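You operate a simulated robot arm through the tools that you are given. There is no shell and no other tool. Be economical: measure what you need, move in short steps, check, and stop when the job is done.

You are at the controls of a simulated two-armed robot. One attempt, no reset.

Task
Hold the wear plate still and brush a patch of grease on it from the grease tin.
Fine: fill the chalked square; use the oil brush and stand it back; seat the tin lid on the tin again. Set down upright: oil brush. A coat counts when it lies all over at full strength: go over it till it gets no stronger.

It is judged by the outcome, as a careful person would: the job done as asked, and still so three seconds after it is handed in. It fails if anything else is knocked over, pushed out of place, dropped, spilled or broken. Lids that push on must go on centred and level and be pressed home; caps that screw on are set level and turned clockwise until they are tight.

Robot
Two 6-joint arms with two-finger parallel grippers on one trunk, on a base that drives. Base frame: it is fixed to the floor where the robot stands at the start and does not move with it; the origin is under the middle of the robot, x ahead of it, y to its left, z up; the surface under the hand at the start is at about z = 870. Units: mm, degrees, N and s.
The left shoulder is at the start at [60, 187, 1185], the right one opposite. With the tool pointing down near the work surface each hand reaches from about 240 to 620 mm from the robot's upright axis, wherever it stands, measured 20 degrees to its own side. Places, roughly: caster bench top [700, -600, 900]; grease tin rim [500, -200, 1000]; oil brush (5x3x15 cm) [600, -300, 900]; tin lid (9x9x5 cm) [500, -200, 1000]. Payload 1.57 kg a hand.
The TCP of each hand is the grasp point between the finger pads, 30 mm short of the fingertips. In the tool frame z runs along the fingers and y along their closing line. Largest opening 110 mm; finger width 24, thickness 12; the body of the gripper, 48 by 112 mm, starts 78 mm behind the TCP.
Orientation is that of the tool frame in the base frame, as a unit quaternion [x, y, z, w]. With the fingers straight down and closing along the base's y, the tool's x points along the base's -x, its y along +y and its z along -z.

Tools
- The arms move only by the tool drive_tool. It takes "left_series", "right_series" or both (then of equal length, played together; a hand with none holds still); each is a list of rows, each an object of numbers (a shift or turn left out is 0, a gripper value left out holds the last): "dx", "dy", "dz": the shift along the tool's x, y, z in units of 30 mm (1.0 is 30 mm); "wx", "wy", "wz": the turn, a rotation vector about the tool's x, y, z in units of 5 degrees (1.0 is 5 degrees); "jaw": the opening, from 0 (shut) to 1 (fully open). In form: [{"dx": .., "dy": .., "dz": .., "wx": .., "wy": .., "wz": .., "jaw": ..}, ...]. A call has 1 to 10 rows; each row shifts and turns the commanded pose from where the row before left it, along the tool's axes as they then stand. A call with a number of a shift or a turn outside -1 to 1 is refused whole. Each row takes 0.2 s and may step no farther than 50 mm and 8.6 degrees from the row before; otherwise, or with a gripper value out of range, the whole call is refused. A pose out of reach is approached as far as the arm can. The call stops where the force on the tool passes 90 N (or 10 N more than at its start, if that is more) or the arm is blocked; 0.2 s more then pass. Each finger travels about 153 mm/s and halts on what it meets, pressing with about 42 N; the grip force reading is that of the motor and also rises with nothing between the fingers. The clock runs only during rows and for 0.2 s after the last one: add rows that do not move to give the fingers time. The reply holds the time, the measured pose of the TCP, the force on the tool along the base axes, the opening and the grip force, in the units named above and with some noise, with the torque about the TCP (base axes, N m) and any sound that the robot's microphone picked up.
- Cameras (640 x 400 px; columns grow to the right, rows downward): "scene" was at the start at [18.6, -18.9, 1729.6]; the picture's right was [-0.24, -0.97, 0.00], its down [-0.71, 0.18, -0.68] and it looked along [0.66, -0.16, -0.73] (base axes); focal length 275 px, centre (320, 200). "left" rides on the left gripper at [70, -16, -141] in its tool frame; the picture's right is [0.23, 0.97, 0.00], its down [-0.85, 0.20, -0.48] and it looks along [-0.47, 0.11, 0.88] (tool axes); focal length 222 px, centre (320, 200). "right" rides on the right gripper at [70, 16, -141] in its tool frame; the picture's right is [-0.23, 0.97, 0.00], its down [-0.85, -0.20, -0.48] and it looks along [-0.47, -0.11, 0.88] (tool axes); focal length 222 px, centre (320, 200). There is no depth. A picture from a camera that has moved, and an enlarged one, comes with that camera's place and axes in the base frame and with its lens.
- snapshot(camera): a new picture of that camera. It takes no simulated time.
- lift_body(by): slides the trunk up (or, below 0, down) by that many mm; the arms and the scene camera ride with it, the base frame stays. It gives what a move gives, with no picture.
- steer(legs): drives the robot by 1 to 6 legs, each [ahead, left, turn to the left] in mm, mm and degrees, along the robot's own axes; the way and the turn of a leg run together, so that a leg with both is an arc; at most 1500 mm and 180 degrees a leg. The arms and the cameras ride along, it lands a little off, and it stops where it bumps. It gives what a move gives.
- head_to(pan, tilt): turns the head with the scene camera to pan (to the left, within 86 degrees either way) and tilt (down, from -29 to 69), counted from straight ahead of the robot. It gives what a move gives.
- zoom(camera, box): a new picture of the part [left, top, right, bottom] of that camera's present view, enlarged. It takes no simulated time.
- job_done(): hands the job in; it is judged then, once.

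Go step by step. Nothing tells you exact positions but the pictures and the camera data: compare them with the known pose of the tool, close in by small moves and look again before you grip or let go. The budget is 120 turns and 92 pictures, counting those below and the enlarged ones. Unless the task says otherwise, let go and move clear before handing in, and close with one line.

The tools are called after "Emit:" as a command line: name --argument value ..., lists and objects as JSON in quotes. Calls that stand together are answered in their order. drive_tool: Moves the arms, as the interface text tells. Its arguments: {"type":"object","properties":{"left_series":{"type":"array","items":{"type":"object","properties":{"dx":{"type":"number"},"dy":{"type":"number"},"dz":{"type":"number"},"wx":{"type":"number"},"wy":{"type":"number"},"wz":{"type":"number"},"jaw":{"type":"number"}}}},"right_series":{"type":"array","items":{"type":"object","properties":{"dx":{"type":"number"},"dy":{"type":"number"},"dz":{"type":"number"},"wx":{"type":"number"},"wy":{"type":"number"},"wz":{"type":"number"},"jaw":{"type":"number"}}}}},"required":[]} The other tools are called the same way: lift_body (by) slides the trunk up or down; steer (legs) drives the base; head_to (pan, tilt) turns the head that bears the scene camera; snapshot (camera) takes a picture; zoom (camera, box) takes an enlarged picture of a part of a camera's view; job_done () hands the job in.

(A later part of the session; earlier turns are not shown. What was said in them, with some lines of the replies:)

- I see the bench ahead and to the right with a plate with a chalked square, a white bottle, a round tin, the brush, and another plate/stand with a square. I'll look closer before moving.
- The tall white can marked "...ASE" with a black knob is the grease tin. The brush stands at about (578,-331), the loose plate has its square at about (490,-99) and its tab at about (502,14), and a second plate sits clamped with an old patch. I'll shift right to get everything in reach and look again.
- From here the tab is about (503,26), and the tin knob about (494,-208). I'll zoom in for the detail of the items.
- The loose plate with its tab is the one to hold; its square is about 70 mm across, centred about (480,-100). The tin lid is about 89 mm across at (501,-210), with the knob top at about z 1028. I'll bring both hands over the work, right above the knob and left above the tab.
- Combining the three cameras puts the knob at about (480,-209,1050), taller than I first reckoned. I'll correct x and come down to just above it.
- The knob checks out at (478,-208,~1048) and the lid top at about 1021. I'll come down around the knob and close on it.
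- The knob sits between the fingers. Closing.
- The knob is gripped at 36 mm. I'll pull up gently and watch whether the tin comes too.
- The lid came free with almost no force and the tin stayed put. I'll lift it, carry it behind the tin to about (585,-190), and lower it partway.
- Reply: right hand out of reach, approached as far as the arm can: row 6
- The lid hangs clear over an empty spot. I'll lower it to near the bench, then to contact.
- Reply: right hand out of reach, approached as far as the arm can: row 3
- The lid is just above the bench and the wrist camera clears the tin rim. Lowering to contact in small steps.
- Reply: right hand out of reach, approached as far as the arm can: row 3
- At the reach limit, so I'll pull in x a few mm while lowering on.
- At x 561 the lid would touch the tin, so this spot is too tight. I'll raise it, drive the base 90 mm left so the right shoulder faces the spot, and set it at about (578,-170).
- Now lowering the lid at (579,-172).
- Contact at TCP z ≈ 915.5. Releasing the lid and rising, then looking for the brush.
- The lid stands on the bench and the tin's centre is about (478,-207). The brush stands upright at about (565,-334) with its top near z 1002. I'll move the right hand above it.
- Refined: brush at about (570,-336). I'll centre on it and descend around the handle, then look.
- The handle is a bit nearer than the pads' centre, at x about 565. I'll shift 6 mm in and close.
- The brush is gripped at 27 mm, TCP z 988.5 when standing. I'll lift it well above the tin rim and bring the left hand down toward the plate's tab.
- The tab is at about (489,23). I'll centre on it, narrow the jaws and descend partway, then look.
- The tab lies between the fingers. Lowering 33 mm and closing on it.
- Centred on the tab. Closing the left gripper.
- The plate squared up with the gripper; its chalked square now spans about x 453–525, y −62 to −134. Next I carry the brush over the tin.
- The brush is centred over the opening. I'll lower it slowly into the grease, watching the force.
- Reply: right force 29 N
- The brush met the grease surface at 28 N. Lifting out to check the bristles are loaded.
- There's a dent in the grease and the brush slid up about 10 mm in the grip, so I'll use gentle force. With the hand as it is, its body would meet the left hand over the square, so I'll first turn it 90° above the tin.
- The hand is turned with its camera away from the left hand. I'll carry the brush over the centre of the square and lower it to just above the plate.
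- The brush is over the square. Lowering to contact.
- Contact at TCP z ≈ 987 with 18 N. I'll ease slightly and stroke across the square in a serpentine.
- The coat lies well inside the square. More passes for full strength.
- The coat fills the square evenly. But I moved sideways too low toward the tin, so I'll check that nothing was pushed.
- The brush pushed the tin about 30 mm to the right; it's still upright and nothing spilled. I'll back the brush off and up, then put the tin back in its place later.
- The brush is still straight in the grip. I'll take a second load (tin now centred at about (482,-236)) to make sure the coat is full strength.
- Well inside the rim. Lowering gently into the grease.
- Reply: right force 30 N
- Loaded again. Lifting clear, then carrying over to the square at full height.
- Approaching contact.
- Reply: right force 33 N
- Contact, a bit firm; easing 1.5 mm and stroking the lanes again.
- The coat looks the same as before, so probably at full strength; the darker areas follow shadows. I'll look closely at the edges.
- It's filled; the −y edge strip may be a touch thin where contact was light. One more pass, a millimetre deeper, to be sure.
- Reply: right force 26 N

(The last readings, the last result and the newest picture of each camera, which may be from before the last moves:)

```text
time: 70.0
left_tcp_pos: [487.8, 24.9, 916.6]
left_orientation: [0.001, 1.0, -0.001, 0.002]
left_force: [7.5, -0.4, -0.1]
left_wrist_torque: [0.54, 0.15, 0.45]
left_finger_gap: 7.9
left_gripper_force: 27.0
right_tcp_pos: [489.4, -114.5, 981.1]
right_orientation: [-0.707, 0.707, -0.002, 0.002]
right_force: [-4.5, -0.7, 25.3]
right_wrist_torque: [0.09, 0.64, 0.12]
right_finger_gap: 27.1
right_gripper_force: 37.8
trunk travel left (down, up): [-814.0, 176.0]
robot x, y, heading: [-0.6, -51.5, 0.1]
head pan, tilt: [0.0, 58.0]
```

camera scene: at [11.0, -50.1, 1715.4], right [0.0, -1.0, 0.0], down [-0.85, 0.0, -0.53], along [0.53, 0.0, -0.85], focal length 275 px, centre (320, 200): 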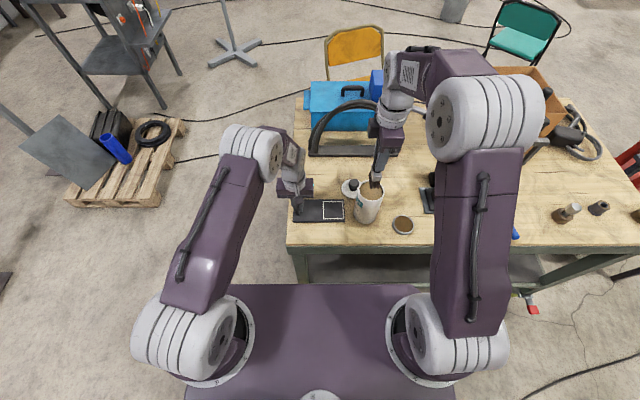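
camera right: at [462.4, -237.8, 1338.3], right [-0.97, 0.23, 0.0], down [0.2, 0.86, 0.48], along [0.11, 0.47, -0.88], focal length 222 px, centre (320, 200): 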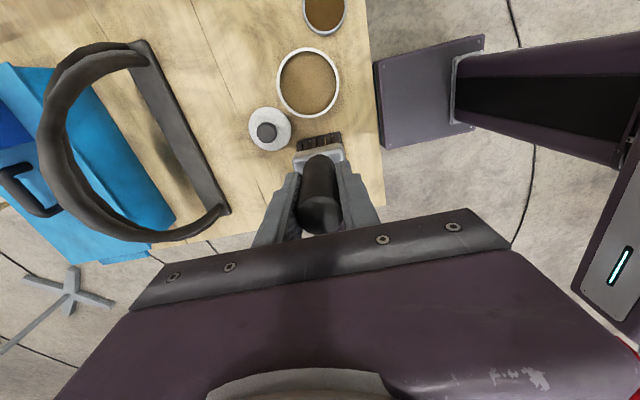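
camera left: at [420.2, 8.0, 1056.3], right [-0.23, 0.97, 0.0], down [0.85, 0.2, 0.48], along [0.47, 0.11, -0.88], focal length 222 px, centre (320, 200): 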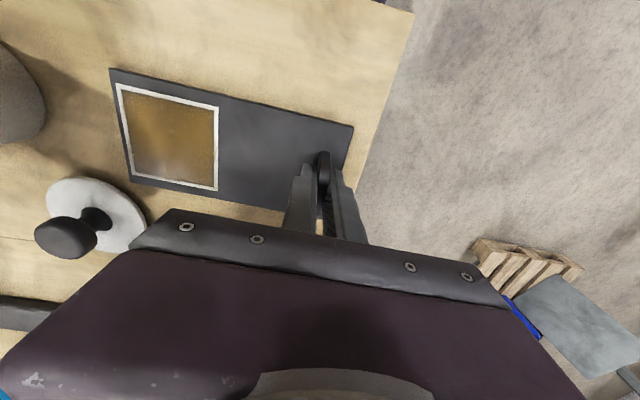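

Good contact. Stroking the edges and the lanes.

Emit:
drive_tool --right_series '[{"dx": 0.27}, {"dy": 0.35}, {"dy": -0.7}, {"dx": -0.75}, {"dx": -0.75}, {"dy": 0.35}, {"dy": 0.35}, {"dx": 0.75}, {"dx": 0.75}, {"dy": -0.35}]'

Emit:
drive_tool --right_series '[{"dx": -0.75}, {"dx": -0.75}, {"dx": 0.75}, {"dz": -1}, {"dz": -1}, {"dz": -1}, {"dz": -1}, {"dz": -1}, {"dz": -1}, {"dz": -1}]'

Emit:
zoom --camera "scene" --box '[319, 198, 351, 222]'

```text
time: 72.2
left_tcp_pos: [488.4, 25.3, 916.9]
left_orientation: [0.001, 1.0, -0.001, 0.002]
left_force: [-3.0, 2.9, 5.7]
left_wrist_torque: [0.54, 0.53, 0.26]
left_finger_gap: 8.1
left_gripper_force: 26.4
right_tcp_pos: [487.9, -120.8, 979.5]
right_orientation: [0.707, -0.707, 0.001, 0.0]
right_force: [-0.5, -0.2, -1.0]
right_wrist_torque: [-0.01, 0.01, 0.0]
right_finger_gap: 26.8
right_gripper_force: 38.3
trunk travel left (down, up): [-814.0, 176.0]
robot x, y, heading: [-0.1, -52.9, -0.0]
head pan, tilt: [0.0, 58.0]
```

```text
time: 74.4
left_tcp_pos: [487.8, 25.1, 916.2]
left_orientation: [-0.001, 1.0, -0.001, 0.002]
left_force: [-1.6, 1.4, 5.7]
left_wrist_torque: [0.45, -0.07, 0.11]
left_finger_gap: 8.0
left_gripper_force: 26.7
right_tcp_pos: [489.3, -98.6, 1190.2]
right_orientation: [0.707, -0.707, 0.001, -0.001]
right_force: [-1.7, 0.2, -2.2]
right_wrist_torque: [0.0, 0.0, 0.0]
right_finger_gap: 27.2
right_gripper_force: 38.0
trunk travel left (down, up): [-814.0, 176.0]
robot x, y, heading: [-0.9, -51.6, 0.2]
head pan, tilt: [0.0, 58.0]
```

```text
16.00 times, centred on (335, 210) of scene
camera zoom: at [9.2, -50.1, 1715.4], right [0.0, -1.0, 0.0], down [-0.85, 0.0, -0.53], along [0.53, 0.0, -0.85], focal length 4401 px, centre (80, 40)
```

zoom: 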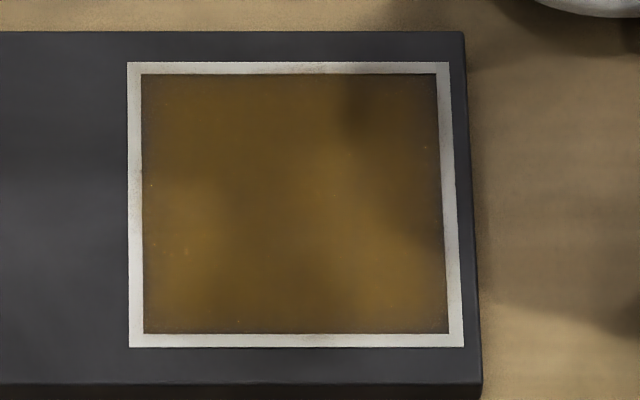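

The coat no longer changes: it's done. Now I carry the brush away, turn the hand back over the tin, and return the brush to its spot.

Emit:
drive_tool --right_series '[{"dx": 1}, {"dx": 1}, {"dx": 1}, {"dx": 1}, {"dx": 0.6}, {"wz": 1}, {"wz": 1}, {"wz": 1}, {"wz": 1}, {"wz": 1}]'

Emit:
drive_tool --right_series '[{"wz": 1}, {"wz": 1}, {"wz": 1}, {"wz": 1}, {"wz": 1}, {"wz": 1}, {"wz": 1}, {"wz": 1}, {"wz": 1}, {"wz": 1}]'

Emit:
drive_tool --right_series '[{"wz": 1}, {"wz": 1}, {"wz": 1}, {}]'

```text
time: 76.6
left_tcp_pos: [488.2, 26.0, 916.2]
left_orientation: [0.0, 1.0, -0.002, 0.001]
left_force: [0.6, 2.9, 6.0]
left_wrist_torque: [0.45, -0.14, 0.1]
left_finger_gap: 7.7
left_gripper_force: 26.8
right_tcp_pos: [490.2, -236.8, 1190.1]
right_orientation: [-0.537, 0.844, -0.002, 0.001]
right_force: [0.7, 0.0, -1.2]
right_wrist_torque: [-0.04, -0.01, -0.01]
right_finger_gap: 26.9
right_gripper_force: 37.6
trunk travel left (down, up): [-814.0, 176.0]
robot x, y, heading: [1.5, -55.7, -0.0]
head pan, tilt: [0.0, 58.0]
```

```text
time: 78.8
left_tcp_pos: [488.5, 24.7, 916.3]
left_orientation: [0.0, 1.0, -0.001, 0.002]
left_force: [0.7, 1.5, 6.5]
left_wrist_torque: [0.44, 0.04, 0.08]
left_finger_gap: 7.7
left_gripper_force: 27.3
right_tcp_pos: [489.1, -237.6, 1190.7]
right_orientation: [-0.13, 0.992, -0.001, 0.0]
right_force: [0.2, 0.0, -0.6]
right_wrist_torque: [-0.02, 0.03, -0.02]
right_finger_gap: 26.8
right_gripper_force: 37.4
trunk travel left (down, up): [-814.0, 176.0]
robot x, y, heading: [-0.8, -53.1, -0.1]
head pan, tilt: [0.0, 58.0]
```

```text
time: 79.8
left_tcp_pos: [488.7, 25.0, 917.5]
left_orientation: [0.0, 1.0, -0.001, 0.002]
left_force: [0.4, 1.1, 7.0]
left_wrist_torque: [0.44, -0.01, 0.07]
left_finger_gap: 7.9
left_gripper_force: 27.1
right_tcp_pos: [489.4, -238.2, 1189.3]
right_orientation: [0.001, 1.0, 0.0, 0.002]
right_force: [-0.4, -0.2, 0.0]
right_wrist_torque: [0.01, -0.01, 0.0]
right_finger_gap: 27.2
right_gripper_force: 37.0
trunk travel left (down, up): [-814.0, 176.0]
robot x, y, heading: [-3.8, -47.5, -0.0]
head pan, tilt: [0.0, 58.0]
```

Moving over the brush's old place and lowering most of the way.

Emit:
drive_tool --right_series '[{"dx": -0.62, "dy": -0.825}, {"dx": -0.62, "dy": -0.825}, {"dx": -0.62, "dy": -0.825}, {"dx": -0.62, "dy": -0.825}, {"dz": 1}, {"dz": 1}, {"dz": 1}, {"dz": 1}, {"dz": 1}, {"dz": 1}]'

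Emit:
zoom --camera "scene" --box '[340, 110, 500, 210]'

Emit:
snapshot --camera "right"

```text
time: 82.0
left_tcp_pos: [487.3, 25.7, 916.6]
left_orientation: [0.0, 1.0, -0.001, 0.001]
left_force: [-0.2, 1.1, 7.9]
left_wrist_torque: [0.49, 0.42, 0.11]
left_finger_gap: 7.7
left_gripper_force: 26.6
right_tcp_pos: [564.3, -337.2, 1009.3]
right_orientation: [0.001, 1.0, -0.001, 0.002]
right_force: [0.1, 0.0, -1.2]
right_wrist_torque: [0.0, -0.03, -0.03]
right_finger_gap: 27.1
right_gripper_force: 37.8
trunk travel left (down, up): [-814.0, 176.0]
robot x, y, heading: [-1.4, -51.5, 0.2]
head pan, tilt: [0.0, 58.0]
```

```text
4.00 times, centred on (420, 160) of scene
camera zoom: at [9.5, -50.3, 1715.5], right [0.0, -1.0, 0.0], down [-0.85, 0.0, -0.53], along [0.53, 0.0, -0.85], focal length 1100 px, centre (-80, 360)
```

zoom: 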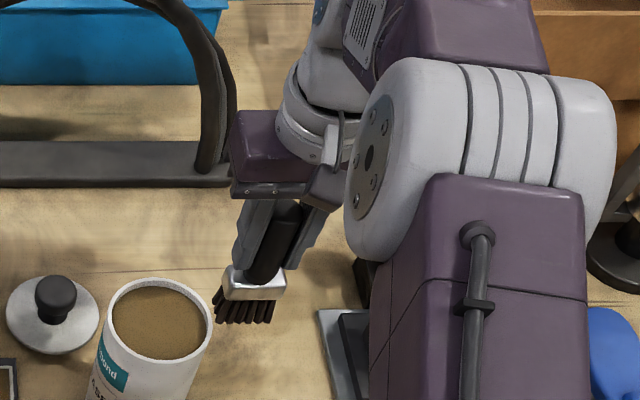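

```text
26 pictures are left
camera right: at [494.2, -321.2, 1149.9], right [0.23, 0.97, 0.0], down [0.85, -0.2, 0.48], along [0.47, -0.11, -0.88], focal length 222 px, centre (320, 200)
```

right: 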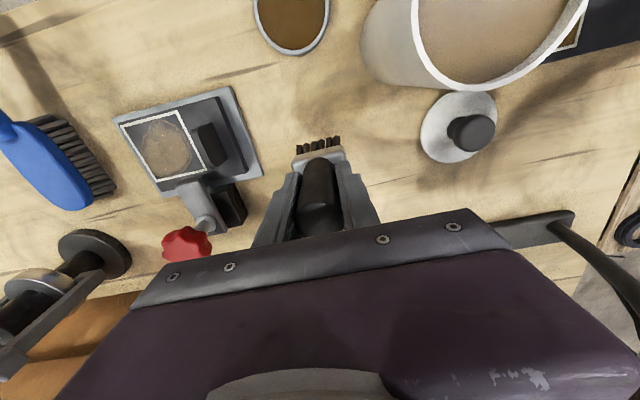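

Clear below. Lowering to the bench in small steps.

Emit:
drive_tool --right_series '[{"dz": 0.5}, {"dz": 0.4}, {"dz": 0.15}, {}]'

Emit:
drive_tool --right_series '[{"dz": 0.1}, {"dz": 0.07}, {}]'

```text
time: 83.0
left_tcp_pos: [488.1, 24.7, 916.3]
left_orientation: [0.0, 1.0, -0.001, 0.002]
left_force: [-0.3, 1.0, 6.1]
left_wrist_torque: [0.45, 0.24, 0.07]
left_finger_gap: 7.7
left_gripper_force: 26.6
right_tcp_pos: [564.8, -337.4, 978.3]
right_orientation: [-0.001, 1.0, -0.001, 0.002]
right_force: [0.3, -0.3, -1.3]
right_wrist_torque: [0.0, -0.01, 0.03]
right_finger_gap: 27.2
right_gripper_force: 37.6
trunk travel left (down, up): [-814.0, 176.0]
robot x, y, heading: [-3.0, -48.2, -0.3]
head pan, tilt: [0.0, 58.0]
```

```text
time: 83.8
left_tcp_pos: [487.9, 25.5, 916.9]
left_orientation: [0.0, 1.0, 0.0, 0.002]
left_force: [-0.6, 1.2, 6.8]
left_wrist_torque: [0.43, 0.01, 0.06]
left_finger_gap: 7.8
left_gripper_force: 26.8
right_tcp_pos: [564.0, -335.4, 972.4]
right_orientation: [0.0, 1.0, -0.001, 0.0]
right_force: [-0.7, -0.1, -0.1]
right_wrist_torque: [-0.01, -0.03, 0.01]
right_finger_gap: 27.0
right_gripper_force: 38.1
trunk travel left (down, up): [-814.0, 176.0]
robot x, y, heading: [-1.8, -51.9, -0.3]
head pan, tilt: [0.0, 58.0]
```

Emit:
drive_tool --right_series '[{"dz": 0.06}, {"dz": 0.04}, {}]'

```text
time: 84.6
left_tcp_pos: [488.2, 25.1, 915.5]
left_orientation: [0.001, 1.0, -0.001, 0.002]
left_force: [2.2, -1.5, -0.7]
left_wrist_torque: [0.43, 0.25, 0.12]
left_finger_gap: 7.7
left_gripper_force: 27.7
right_tcp_pos: [564.4, -336.7, 971.6]
right_orientation: [0.001, 1.0, -0.002, 0.003]
right_force: [-2.6, 1.0, 13.8]
right_wrist_torque: [0.12, 0.4, 0.0]
right_finger_gap: 27.3
right_gripper_force: 37.4
trunk travel left (down, up): [-814.0, 176.0]
robot x, y, heading: [-2.4, -50.9, 0.1]
head pan, tilt: [0.0, 58.0]
```

Bristles are on the bench. Opening gently, and checking it stands before rising.

Emit:
drive_tool --right_series '[{"dz": -0.03}, {"jaw": 0.28}, {"jaw": 0.4}, {"jaw": 0.6}, {}, {}]'

Emit:
zoom --camera "scene" --box '[340, 110, 500, 210]'

```text
time: 86.0
left_tcp_pos: [487.5, 24.8, 915.8]
left_orientation: [-0.001, 1.0, -0.002, 0.002]
left_force: [-3.1, 0.9, 1.7]
left_wrist_torque: [0.43, -0.4, 0.08]
left_finger_gap: 7.6
left_gripper_force: 27.1
right_tcp_pos: [563.3, -337.2, 971.2]
right_orientation: [0.001, 1.0, -0.001, 0.002]
right_force: [0.2, 1.2, -0.6]
right_wrist_torque: [-0.01, 0.01, 0.01]
right_finger_gap: 66.0
right_gripper_force: 0.1
trunk travel left (down, up): [-814.0, 176.0]
robot x, y, heading: [-1.8, -50.4, -0.0]
head pan, tilt: [0.0, 58.0]
```

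```text
4.00 times, centred on (420, 160) of scene
camera zoom: at [9.0, -50.1, 1715.4], right [0.0, -1.0, 0.0], down [-0.85, 0.0, -0.53], along [0.53, 0.0, -0.85], focal length 1100 px, centre (-80, 360)
```

zoom: 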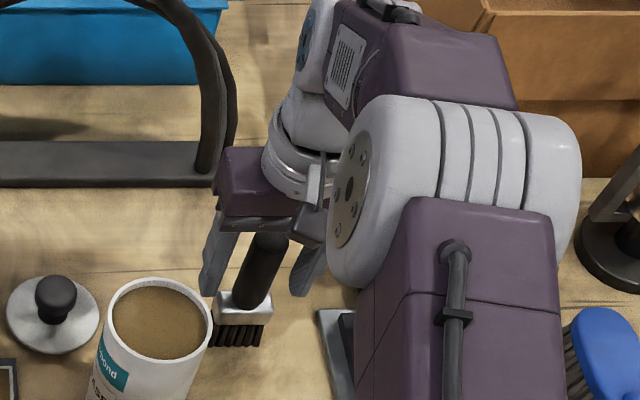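

The brush stands. I'll rise clear, open wide and go over the tin to set it back where it was.

Emit:
drive_tool --right_series '[{"dz": -0.6}, {"dz": -1}, {"dz": -1}, {"dz": -1}, {"dz": -1}, {"dz": -1}, {"dx": 0.68, "dy": 0.86, "jaw": 1.0}, {"dx": 0.68, "dy": 0.86}, {"dx": 0.68, "dy": 0.86}, {"dx": 0.68, "dy": 0.86}]'

Emit:
snapshot --camera "right"

Emit:
zoom --camera "scene" --box '[290, 120, 450, 220]'

```text
time: 88.2
left_tcp_pos: [488.1, 24.7, 917.1]
left_orientation: [0.001, 1.0, 0.0, 0.002]
left_force: [-2.3, -1.2, 3.1]
left_wrist_torque: [0.22, 0.69, -0.02]
left_finger_gap: 8.0
left_gripper_force: 27.1
right_tcp_pos: [480.5, -232.8, 1138.8]
right_orientation: [0.0, 1.0, -0.001, 0.001]
right_force: [-0.5, -2.0, 0.2]
right_wrist_torque: [-0.04, 0.02, -0.01]
right_finger_gap: 110.2
right_gripper_force: 0.0
trunk travel left (down, up): [-814.0, 176.0]
robot x, y, heading: [-0.9, -50.3, 0.1]
head pan, tilt: [0.0, 58.0]
```

```text
24 pictures are left
camera right: at [410.6, -217.5, 1279.6], right [0.23, 0.97, 0.0], down [0.85, -0.2, 0.48], along [0.47, -0.11, -0.88], focal length 222 px, centre (320, 200)
```

right: 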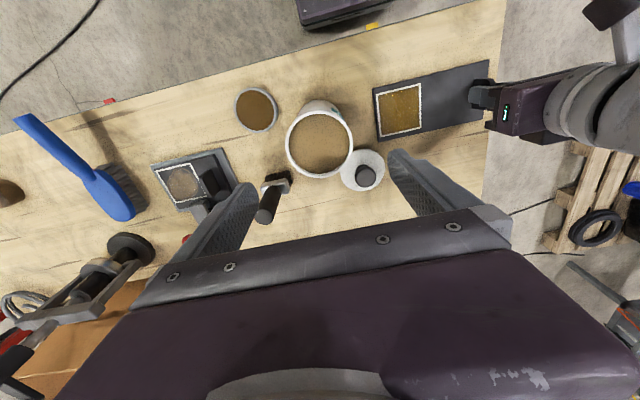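

```text
4.00 times, centred on (370, 170) of scene
camera zoom: at [9.4, -49.9, 1715.4], right [0.0, -1.0, 0.0], down [-0.85, 0.0, -0.53], along [0.53, 0.0, -0.85], focal length 1100 px, centre (120, 320)
```

zoom: 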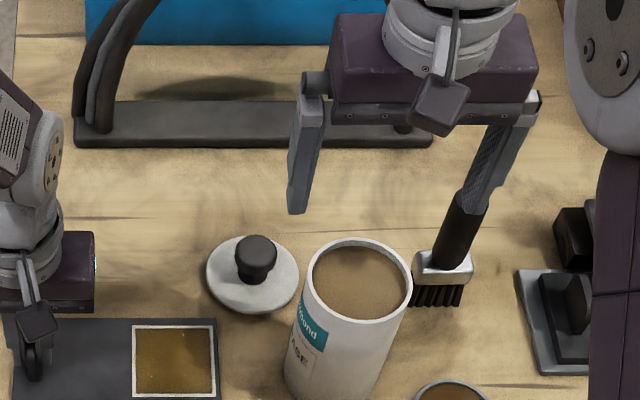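

The tin is centred at about (479,-233), so it moved about 26 mm in −y. Lowering the fingers around its top.

Emit:
drive_tool --right_series '[{"dz": 1, "dy": -0.02}, {"dz": 1}, {"dz": 0.6}, {"dz": 0.4}, {}]'

Emit:
snapshot --camera "right"

```text
time: 89.4
left_tcp_pos: [488.8, 25.5, 916.3]
left_orientation: [0.0, 1.0, -0.001, 0.003]
left_force: [-1.5, -0.2, 2.3]
left_wrist_torque: [0.37, 0.16, -0.01]
left_finger_gap: 7.8
left_gripper_force: 26.9
right_tcp_pos: [481.4, -234.1, 1049.5]
right_orientation: [0.0, 1.0, 0.0, 0.001]
right_force: [-1.0, 0.6, -0.3]
right_wrist_torque: [0.0, 0.01, -0.04]
right_finger_gap: 109.9
right_gripper_force: 0.1
trunk travel left (down, up): [-814.0, 176.0]
robot x, y, heading: [4.6, -51.8, 0.1]
head pan, tilt: [0.0, 58.0]
```

```text
22 pictures are left
camera right: at [412.2, -218.4, 1189.0], right [0.23, 0.97, 0.0], down [0.85, -0.2, 0.48], along [0.47, -0.11, -0.88], focal length 222 px, centre (320, 200)
```

right: 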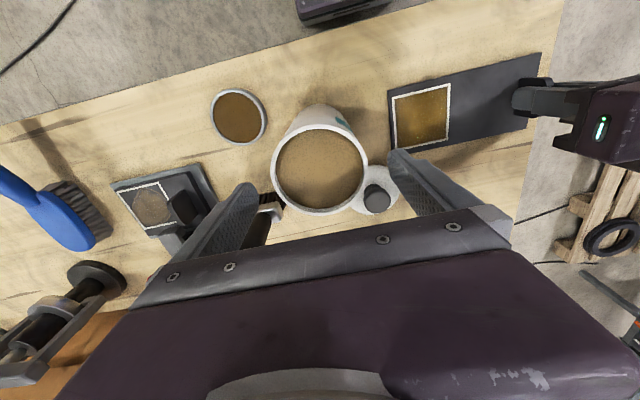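

Symmetric about the rim. Lowering on and closing gently on the tin.

Emit:
drive_tool --right_series '[{"dz": 0.5}, {"dz": 0.5}, {"dz": 0.5}, {"jaw": 0.88}, {"jaw": 0.8}, {"jaw": 0.74}, {"jaw": 0.7}, {}]'

```text
time: 91.2
left_tcp_pos: [488.4, 24.8, 916.3]
left_orientation: [0.0, 1.0, -0.002, 0.002]
left_force: [-0.2, -0.6, 3.2]
left_wrist_torque: [0.38, -0.05, -0.04]
left_finger_gap: 8.0
left_gripper_force: 26.4
right_tcp_pos: [482.1, -233.3, 1003.5]
right_orientation: [0.0, 1.0, 0.0, 0.001]
right_force: [0.6, 0.0, -0.4]
right_wrist_torque: [0.0, -0.02, -0.01]
right_finger_gap: 77.0
right_gripper_force: 0.1
trunk travel left (down, up): [-814.0, 176.0]
robot x, y, heading: [-1.3, -53.0, -0.1]
head pan, tilt: [0.0, 58.0]
```

No contact yet at 77 mm; closing further.

Emit:
drive_tool --right_series '[{"jaw": 0.67}, {"jaw": 0.64}, {"jaw": 0.6}, {}]'

Emit:
snapshot --camera "right"

```text
time: 92.2
left_tcp_pos: [487.9, 24.1, 916.4]
left_orientation: [0.0, 1.0, -0.001, 0.002]
left_force: [0.1, 0.9, 2.7]
left_wrist_torque: [0.39, -0.05, -0.02]
left_finger_gap: 7.7
left_gripper_force: 27.0
right_tcp_pos: [483.3, -234.3, 1004.0]
right_orientation: [0.0, 1.0, 0.0, 0.0]
right_force: [-0.4, -0.8, 1.3]
right_wrist_torque: [-0.06, -0.01, 0.11]
right_finger_gap: 76.0
right_gripper_force: 42.0
trunk travel left (down, up): [-814.0, 176.0]
robot x, y, heading: [-2.8, -49.6, 0.2]
head pan, tilt: [0.0, 58.0]
```

```text
21 pictures are left
camera right: at [412.2, -218.4, 1144.2], right [0.23, 0.97, 0.0], down [0.85, -0.2, 0.48], along [0.47, -0.11, -0.88], focal length 222 px, centre (320, 200)
```

right: 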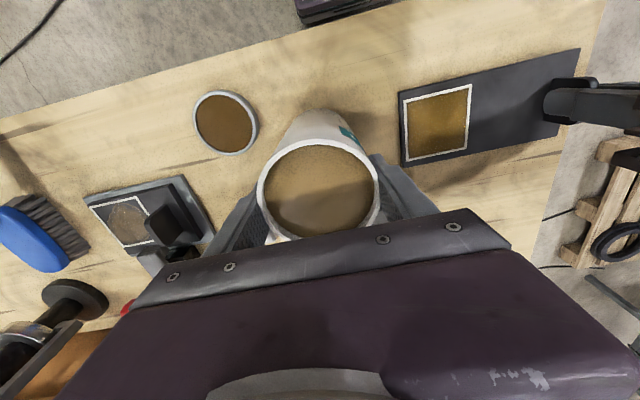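

The tin is gripped at 76 mm. I'll lift it a few mm, move it 25 mm back to y −208.5, and set it down.

Emit:
drive_tool --right_series '[{"dz": -0.15}, {"dy": 0.28}, {"dy": 0.28}, {"dy": 0.28}, {}, {"dz": 0.1}, {}]'

```text
time: 93.8
left_tcp_pos: [487.8, 24.2, 916.7]
left_orientation: [0.0, 1.0, -0.001, 0.001]
left_force: [-0.1, 1.4, 8.3]
left_wrist_torque: [0.4, -0.03, -0.05]
left_finger_gap: 7.7
left_gripper_force: 27.2
right_tcp_pos: [483.3, -209.1, 1005.5]
right_orientation: [0.001, 1.0, 0.0, 0.002]
right_force: [0.4, -0.2, -6.8]
right_wrist_torque: [0.02, -0.03, -0.01]
right_finger_gap: 76.0
right_gripper_force: 41.7
trunk travel left (down, up): [-814.0, 176.0]
robot x, y, heading: [0.5, -49.9, 0.5]
head pan, tilt: [0.0, 58.0]
```

It hangs level just off the bench (about 7 N). Setting it down.

Emit:
drive_tool --right_series '[{"dz": 0.05}, {"dz": 0.03}, {}]'

```text
time: 94.6
left_tcp_pos: [487.9, 23.5, 915.8]
left_orientation: [0.0, 1.0, -0.001, 0.002]
left_force: [3.2, 0.9, 2.5]
left_wrist_torque: [0.37, 0.45, -0.01]
left_finger_gap: 7.6
left_gripper_force: 27.0
right_tcp_pos: [481.2, -209.4, 1004.4]
right_orientation: [-0.001, 1.0, -0.001, 0.002]
right_force: [-2.1, -0.9, 5.2]
right_wrist_torque: [0.16, 0.51, 0.09]
right_finger_gap: 75.9
right_gripper_force: 42.2
trunk travel left (down, up): [-814.0, 176.0]
robot x, y, heading: [1.3, -53.0, -0.1]
head pan, tilt: [0.0, 58.0]
```

Tin is down in its place. Releasing it, rising, and going over the lid.

Emit:
drive_tool --right_series '[{"jaw": 0.8}, {"jaw": 1.0}, {}, {"dz": -1}, {"dz": -1}, {"dz": -1}, {"dz": -1}]'

Emit:
drive_tool --right_series '[{"dx": -0.8, "dy": 0.3, "jaw": 0.7}, {"dx": -0.8, "dy": 0.3}, {"dx": -0.8, "dy": 0.3}, {"dx": -0.8, "dy": 0.33}, {"dz": 1}, {"dz": 1}, {}]'

Emit:
snapshot --camera "right"

Emit:
zoom --camera "scene" --box '[290, 140, 450, 240]'

```text
time: 96.2
left_tcp_pos: [488.1, 25.5, 915.3]
left_orientation: [0.0, 1.0, 0.0, 0.001]
left_force: [0.7, -0.2, 5.2]
left_wrist_torque: [0.36, -0.03, -0.02]
left_finger_gap: 7.5
left_gripper_force: 26.7
right_tcp_pos: [482.7, -209.8, 1123.4]
right_orientation: [0.0, 1.0, 0.001, 0.001]
right_force: [0.1, 0.0, 0.1]
right_wrist_torque: [0.0, -0.02, -0.01]
right_finger_gap: 109.9
right_gripper_force: 0.1
trunk travel left (down, up): [-814.0, 176.0]
robot x, y, heading: [1.2, -52.0, 0.0]
head pan, tilt: [0.0, 58.0]
```

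```text
time: 97.8
left_tcp_pos: [488.6, 24.9, 915.8]
left_orientation: [0.0, 1.0, -0.001, 0.002]
left_force: [-0.5, -0.1, 4.7]
left_wrist_torque: [0.33, 0.02, -0.04]
left_finger_gap: 7.9
left_gripper_force: 26.9
right_tcp_pos: [578.4, -172.4, 1061.9]
right_orientation: [0.001, 1.0, 0.0, 0.001]
right_force: [-0.1, -0.2, 0.4]
right_wrist_torque: [-0.03, -0.02, 0.01]
right_finger_gap: 77.0
right_gripper_force: 0.0
trunk travel left (down, up): [-814.0, 176.0]
robot x, y, heading: [1.4, -51.5, 0.2]
head pan, tilt: [0.0, 58.0]
```

```text
20 pictures are left
camera right: at [508.0, -157.0, 1203.0], right [0.23, 0.97, 0.0], down [0.85, -0.2, 0.48], along [0.47, -0.11, -0.88], focal length 222 px, centre (320, 200)
```

right: 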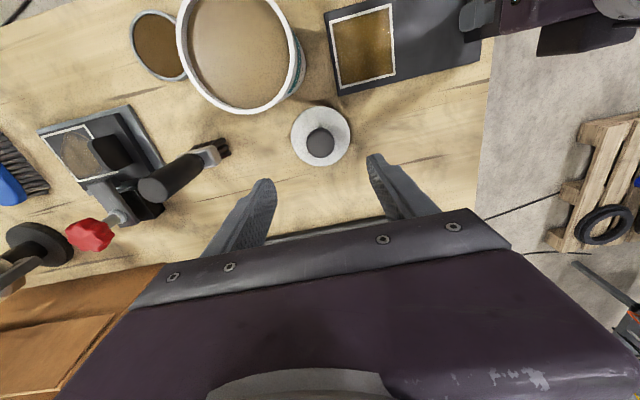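

```text
4.00 times, centred on (370, 190) of scene
camera zoom: at [9.7, -50.5, 1715.4], right [0.0, -1.0, 0.0], down [-0.85, 0.0, -0.53], along [0.53, 0.0, -0.85], focal length 1100 px, centre (120, 240)
```

zoom: 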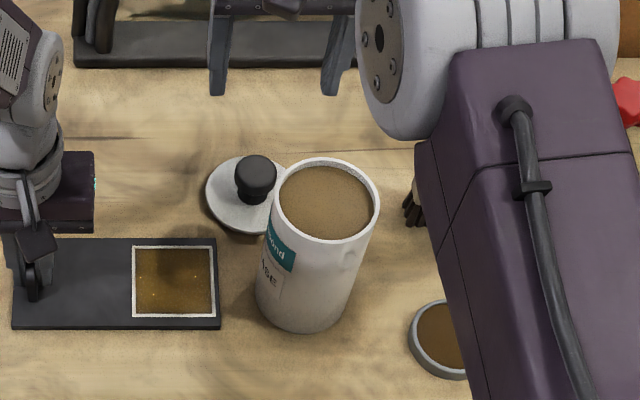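

The tin is back where it was and the coat is intact. Now down onto the lid's knob at the same grip height.

Emit:
drive_tool --right_series '[{"dx": -0.05, "dz": 1}, {"dz": 1}, {"dz": 1}, {"dz": 1}, {"dz": 0.5}, {"dz": 0.34}, {}]'

Emit:
snapshot --camera "right"

```text
time: 99.4
left_tcp_pos: [489.4, 24.4, 916.3]
left_orientation: [0.0, 1.0, -0.002, 0.002]
left_force: [-0.2, -0.1, 4.0]
left_wrist_torque: [0.36, 0.01, -0.04]
left_finger_gap: 7.8
left_gripper_force: 26.7
right_tcp_pos: [580.1, -172.9, 917.2]
right_orientation: [0.0, 1.0, 0.0, 0.001]
right_force: [0.9, -0.3, 0.0]
right_wrist_torque: [-0.01, 0.0, -0.02]
right_finger_gap: 77.2
right_gripper_force: 0.0
trunk travel left (down, up): [-814.0, 176.0]
robot x, y, heading: [-3.1, -45.6, -0.1]
head pan, tilt: [0.0, 58.0]
```

```text
18 pictures are left
camera right: at [509.7, -156.5, 1058.2], right [0.23, 0.97, 0.0], down [0.85, -0.2, 0.48], along [0.47, -0.11, -0.88], focal length 222 px, centre (320, 200)
```

right: 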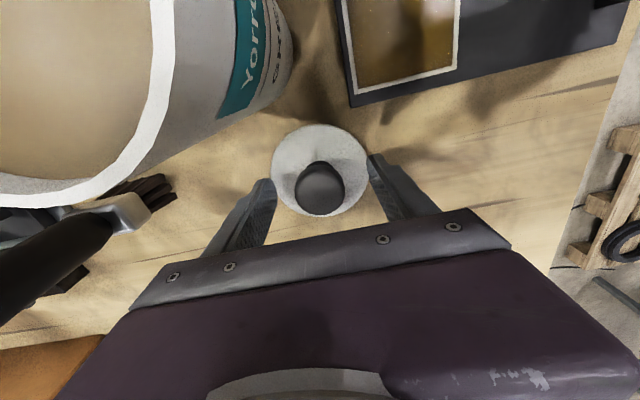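

Knob is centred just as when I first gripped it. Closing, lifting, and carrying over the tin.

Emit:
drive_tool --right_series '[{"jaw": 0.4}, {"jaw": 0.2}, {"jaw": 0.0}, {}, {}]'

Emit:
drive_tool --right_series '[{"dz": -0.5}, {"dz": -1}, {"dz": -1}, {"dz": -1}, {"dz": -1}, {"dz": -1}, {"dz": -0.8}]'

Emit:
drive_tool --right_series '[{"dx": 0.84, "dy": -0.3}, {"dx": 0.84, "dy": -0.3}, {"dx": 0.84, "dy": -0.3}, {"dx": 0.84, "dy": -0.3}, {}]'

Emit:
zoom --camera "scene" --box '[306, 140, 434, 220]'

Emit:
snapshot --camera "right"

```text
time: 100.6
left_tcp_pos: [488.5, 23.9, 915.9]
left_orientation: [0.0, 1.0, 0.0, 0.002]
left_force: [-0.4, 0.4, 4.8]
left_wrist_torque: [0.37, -0.06, 0.0]
left_finger_gap: 7.7
left_gripper_force: 27.0
right_tcp_pos: [579.4, -172.3, 918.1]
right_orientation: [0.0, 1.0, 0.0, 0.0]
right_force: [-0.1, -1.0, 0.3]
right_wrist_torque: [0.0, 0.0, -0.01]
right_finger_gap: 36.4
right_gripper_force: 41.9
trunk travel left (down, up): [-814.0, 176.0]
robot x, y, heading: [-4.4, -53.3, 0.1]
head pan, tilt: [0.0, 58.0]
```

```text
time: 102.2
left_tcp_pos: [488.3, 23.4, 916.6]
left_orientation: [0.0, 1.0, 0.0, 0.002]
left_force: [0.2, -0.2, 4.6]
left_wrist_torque: [0.33, 0.02, -0.01]
left_finger_gap: 7.6
left_gripper_force: 27.1
right_tcp_pos: [579.4, -172.8, 1106.9]
right_orientation: [-0.001, 1.0, 0.0, 0.002]
right_force: [-0.2, 0.3, -0.8]
right_wrist_torque: [0.01, 0.01, 0.02]
right_finger_gap: 36.4
right_gripper_force: 42.1
trunk travel left (down, up): [-814.0, 176.0]
robot x, y, heading: [-1.4, -49.9, -0.1]
head pan, tilt: [0.0, 58.0]
```

```text
time: 103.4
left_tcp_pos: [488.5, 25.3, 915.7]
left_orientation: [0.0, 1.0, -0.001, 0.001]
left_force: [0.1, -0.5, 4.6]
left_wrist_torque: [0.35, 0.17, -0.02]
left_finger_gap: 7.8
left_gripper_force: 27.1
right_tcp_pos: [478.7, -207.0, 1106.4]
right_orientation: [0.0, 1.0, 0.0, 0.002]
right_force: [-0.1, 0.0, -0.3]
right_wrist_torque: [0.02, 0.03, 0.0]
right_finger_gap: 36.4
right_gripper_force: 42.2
trunk travel left (down, up): [-814.0, 176.0]
robot x, y, heading: [-1.8, -52.9, 0.1]
head pan, tilt: [0.0, 58.0]
```

```text
5.00 times, centred on (370, 180) of scene
camera zoom: at [9.8, -50.5, 1715.4], right [0.0, -1.0, 0.0], down [-0.85, 0.0, -0.53], along [0.53, 0.0, -0.85], focal length 1375 px, centre (70, 300)
```

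zoom: 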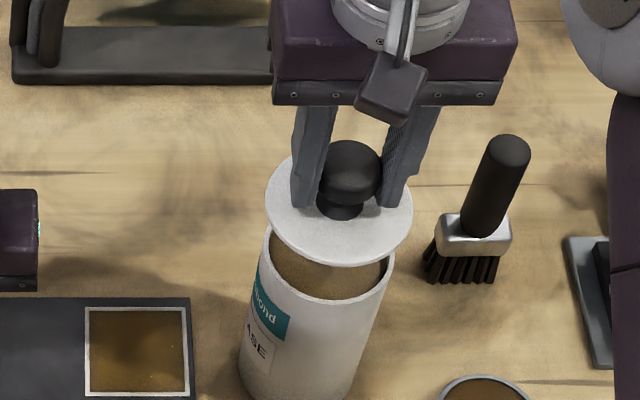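

```text
16 pictures are left
camera right: at [407.7, -191.9, 1247.0], right [0.23, 0.97, 0.0], down [0.85, -0.2, 0.48], along [0.47, -0.11, -0.88], focal length 222 px, centre (320, 200)
```

right: 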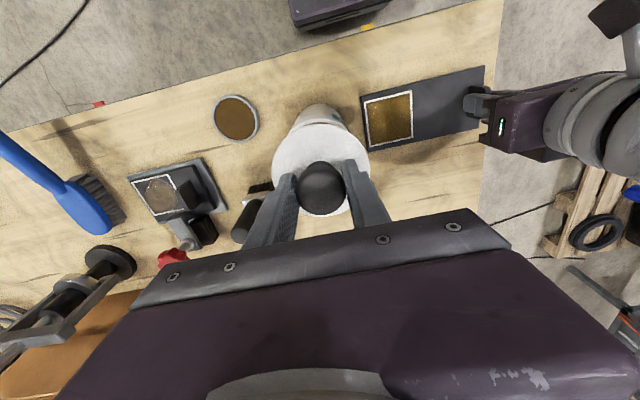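

Lid is level over the rim. A slight y trim, then lowering to just above seating.

Emit:
drive_tool --right_series '[{"dy": -0.03, "dz": 0.5}, {"dz": 0.5}, {"dz": 0.2}, {}]'

Emit:
zoom --camera "scene" --box '[338, 155, 402, 195]'

```text
time: 104.4
left_tcp_pos: [488.4, 23.5, 915.9]
left_orientation: [-0.001, 1.0, -0.001, 0.002]
left_force: [0.0, -0.4, 4.8]
left_wrist_torque: [0.38, 0.14, -0.02]
left_finger_gap: 7.9
left_gripper_force: 26.9
right_tcp_pos: [478.6, -210.1, 1069.7]
right_orientation: [0.0, 1.0, 0.0, 0.0]
right_force: [-0.1, 0.2, -0.5]
right_wrist_torque: [0.0, 0.03, -0.03]
right_finger_gap: 36.2
right_gripper_force: 42.5
trunk travel left (down, up): [-814.0, 176.0]
robot x, y, heading: [-3.0, -46.3, -0.1]
head pan, tilt: [0.0, 58.0]
```

```text
10.00 times, centred on (370, 175) of scene
camera zoom: at [9.8, -50.5, 1715.4], right [0.0, -1.0, 0.0], down [-0.85, 0.0, -0.53], along [0.53, 0.0, -0.85], focal length 2751 px, centre (-180, 450)
```

zoom: 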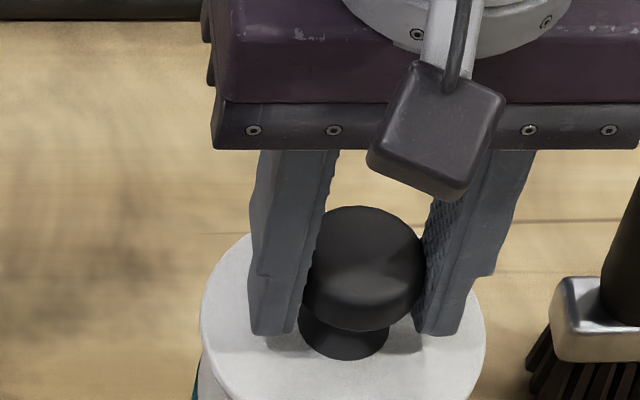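

Emit:
zoom --camera "scene" --box '[338, 175, 402, 215]'

Emit:
drive_tool --right_series '[{"dz": 0.12}, {"dz": 0.1}, {}]'

```text
10.00 times, centred on (370, 195) of scene
camera zoom: at [9.8, -50.5, 1715.4], right [0.0, -1.0, 0.0], down [-0.85, 0.0, -0.53], along [0.53, 0.0, -0.85], focal length 2751 px, centre (-180, 250)
```

zoom: 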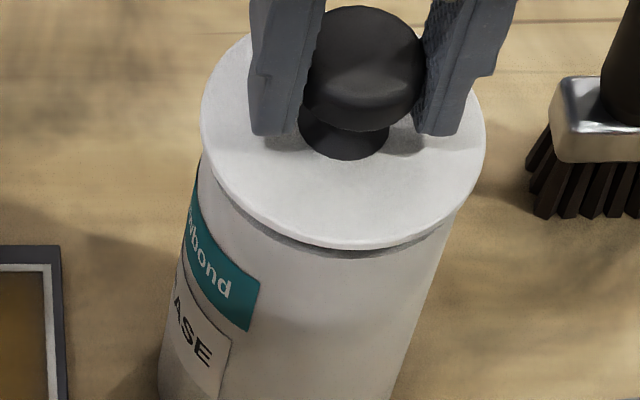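

```text
time: 105.2
left_tcp_pos: [488.9, 23.3, 916.8]
left_orientation: [0.001, 1.0, 0.0, 0.002]
left_force: [-0.2, -0.2, 4.2]
left_wrist_torque: [0.36, 0.02, -0.02]
left_finger_gap: 7.7
left_gripper_force: 27.1
right_tcp_pos: [478.7, -208.4, 1064.1]
right_orientation: [0.0, 1.0, 0.0, 0.001]
right_force: [0.3, 0.4, -0.4]
right_wrist_torque: [-0.03, 0.01, 0.0]
right_finger_gap: 36.4
right_gripper_force: 42.1
trunk travel left (down, up): [-814.0, 176.0]
robot x, y, heading: [0.2, -53.1, -0.0]
head pan, tilt: [0.0, 58.0]
```

Centred and level; continuing down with force watch.

Emit:
drive_tool --right_series '[{"dz": 0.08}, {"dz": 0.06}, {}]'

```text
time: 106.0
left_tcp_pos: [486.6, 24.6, 917.2]
left_orientation: [0.001, 1.0, -0.001, 0.001]
left_force: [0.1, -0.9, 0.4]
left_wrist_torque: [0.37, -0.08, 0.08]
left_finger_gap: 7.9
left_gripper_force: 26.6
right_tcp_pos: [479.2, -208.9, 1060.3]
right_orientation: [0.0, 1.0, -0.001, 0.002]
right_force: [-1.0, -2.9, 22.1]
right_wrist_torque: [-0.01, 0.14, 0.0]
right_finger_gap: 36.1
right_gripper_force: 42.3
trunk travel left (down, up): [-814.0, 176.0]
robot x, y, heading: [0.7, -50.0, -0.2]
head pan, tilt: [0.0, 58.0]
```

Contact at the height I expect for seated. Pressing home firmly.

Emit:
drive_tool --right_series '[{"dz": 0.08}, {"dz": 0.08}, {}]'

Emit:
zoom --camera "scene" --box '[338, 175, 402, 215]'

```text
time: 106.8
left_tcp_pos: [486.2, 25.0, 917.7]
left_orientation: [-0.001, 1.0, -0.001, 0.003]
left_force: [0.1, 0.3, 0.3]
left_wrist_torque: [0.72, 0.0, 0.04]
left_finger_gap: 7.9
left_gripper_force: 27.1
right_tcp_pos: [478.3, -208.1, 1058.5]
right_orientation: [0.0, 1.0, 0.0, 0.006]
right_force: [4.1, -7.5, 48.1]
right_wrist_torque: [-0.2, -0.52, -0.04]
right_finger_gap: 36.2
right_gripper_force: 42.0
trunk travel left (down, up): [-814.0, 176.0]
robot x, y, heading: [0.7, -48.5, -0.0]
head pan, tilt: [0.0, 58.0]
```

```text
10.00 times, centred on (370, 195) of scene
camera zoom: at [5.8, -49.5, 1715.8], right [0.0, -1.0, 0.0], down [-0.85, 0.0, -0.53], along [0.53, 0.0, -0.85], focal length 2751 px, centre (-180, 250)
```

zoom: 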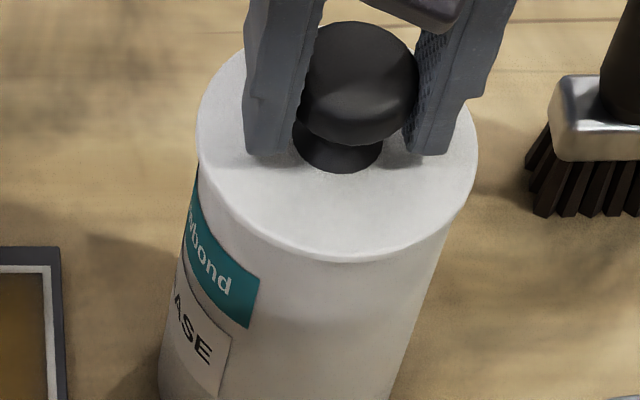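

The lid is flush all round with 48 N on it. Easing off, releasing and rising; then the left hand lets go of the plate.

Emit:
drive_tool --right_series '[{"dz": -0.13}, {"jaw": 0.45}, {"jaw": 0.7}, {}, {"dz": -0.5}, {"dz": -1}, {"dz": -1}, {"dz": -1}]'

Emit:
drive_tool --left_series '[{"jaw": 0.15}, {"jaw": 0.3}, {"jaw": 0.5}, {}, {"dz": -0.5}, {"dz": -1}, {"dz": -1}, {"dz": -1}, {"dz": -1}]'

Emit:
snapshot --camera "scene"

Emit:
zoom --camera "scene" --box '[280, 150, 440, 250]'

Emit:
snapshot --camera "left"

```text
time: 108.6
left_tcp_pos: [488.3, 24.6, 915.5]
left_orientation: [0.0, 1.0, -0.001, 0.002]
left_force: [-1.1, 2.1, 2.7]
left_wrist_torque: [0.43, -0.04, -0.07]
left_finger_gap: 7.9
left_gripper_force: 27.2
right_tcp_pos: [478.4, -207.8, 1163.3]
right_orientation: [0.0, 1.0, 0.0, 0.001]
right_force: [-0.1, -0.7, 0.1]
right_wrist_torque: [0.0, 0.01, 0.02]
right_finger_gap: 76.9
right_gripper_force: 0.1
trunk travel left (down, up): [-814.0, 176.0]
robot x, y, heading: [0.9, -49.1, -0.0]
head pan, tilt: [0.0, 58.0]
```

```text
time: 110.6
left_tcp_pos: [488.4, 24.2, 1052.5]
left_orientation: [0.0, 1.0, -0.001, 0.001]
left_force: [-0.5, 0.7, 0.1]
left_wrist_torque: [-0.01, 0.01, 0.0]
left_finger_gap: 54.6
left_gripper_force: 0.1
right_tcp_pos: [478.4, -208.1, 1164.4]
right_orientation: [0.0, 1.0, 0.0, 0.002]
right_force: [0.2, -0.3, 0.5]
right_wrist_torque: [0.0, -0.01, -0.01]
right_finger_gap: 77.0
right_gripper_force: 0.0
trunk travel left (down, up): [-814.0, 176.0]
robot x, y, heading: [-0.3, -52.0, -0.0]
head pan, tilt: [0.0, 58.0]
```

```text
12 pictures are left
camera scene: at [9.4, -50.3, 1715.4], right [0.0, -1.0, 0.0], down [-0.85, 0.0, -0.53], along [0.53, 0.0, -0.85], focal length 275 px, centre (320, 200)
```

scene: 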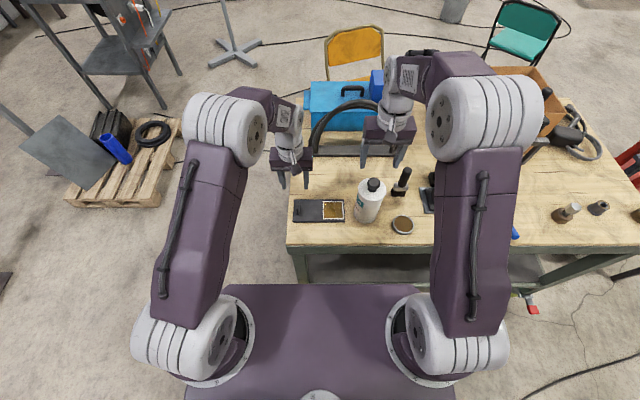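

```text
4.00 times, centred on (360, 200) of scene
camera zoom: at [9.4, -50.3, 1715.4], right [0.0, -1.0, 0.0], down [-0.85, 0.0, -0.53], along [0.53, 0.0, -0.85], focal length 1100 px, centre (160, 200)
```

zoom: 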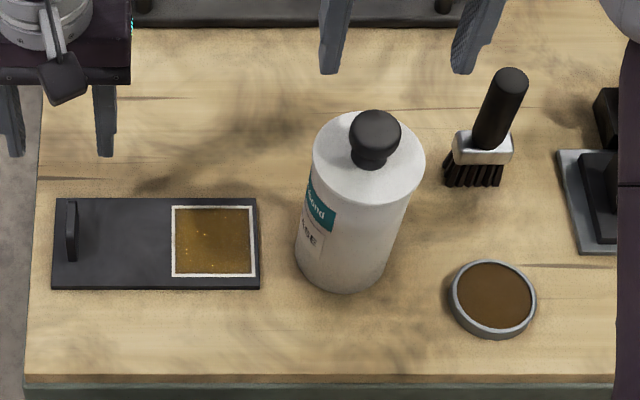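

```text
10 pictures are left
camera left: at [419.8, 7.4, 1192.4], right [-0.23, 0.97, 0.0], down [0.85, 0.2, 0.48], along [0.47, 0.11, -0.88], focal length 222 px, centre (320, 200)
```

left: 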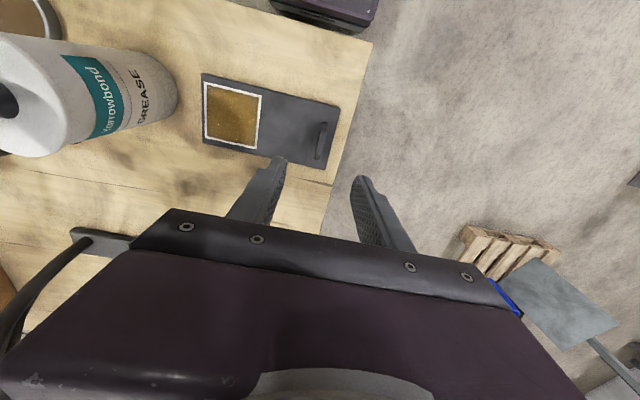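

Everything is in place: lid flush, brush upright, tin back home. One last close look at the unshadowed coat.

Emit:
zoom --camera "scene" --box '[319, 198, 351, 222]'

```text
16.00 times, centred on (335, 210) of scene
camera zoom: at [9.4, -50.3, 1715.4], right [0.0, -1.0, 0.0], down [-0.85, 0.0, -0.53], along [0.53, 0.0, -0.85], focal length 4401 px, centre (80, 40)
```

zoom: 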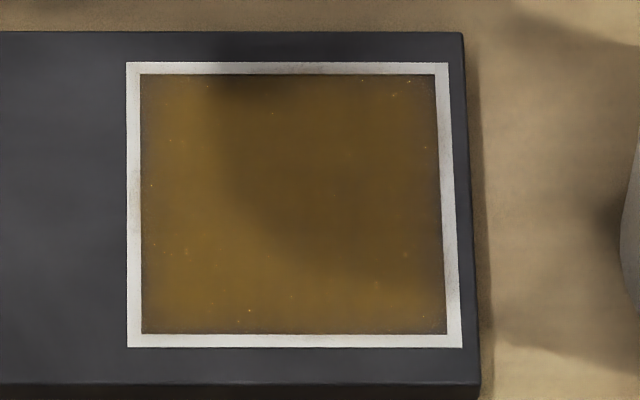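

The coat is even to the chalk on all sides, and both hands are clear, so I'm handing in.

Emit:
job_done

```text
The job is handed in.
```

The chalked square on the wear plate is filled with an even coat of grease, the brush is standing upright in its place, and the lid is pressed home on the tin. While brushing I knocked the tin about 26 mm sideways; it stayed upright with nothing spilled, and I set it back to within a few millimetres of where it stood.
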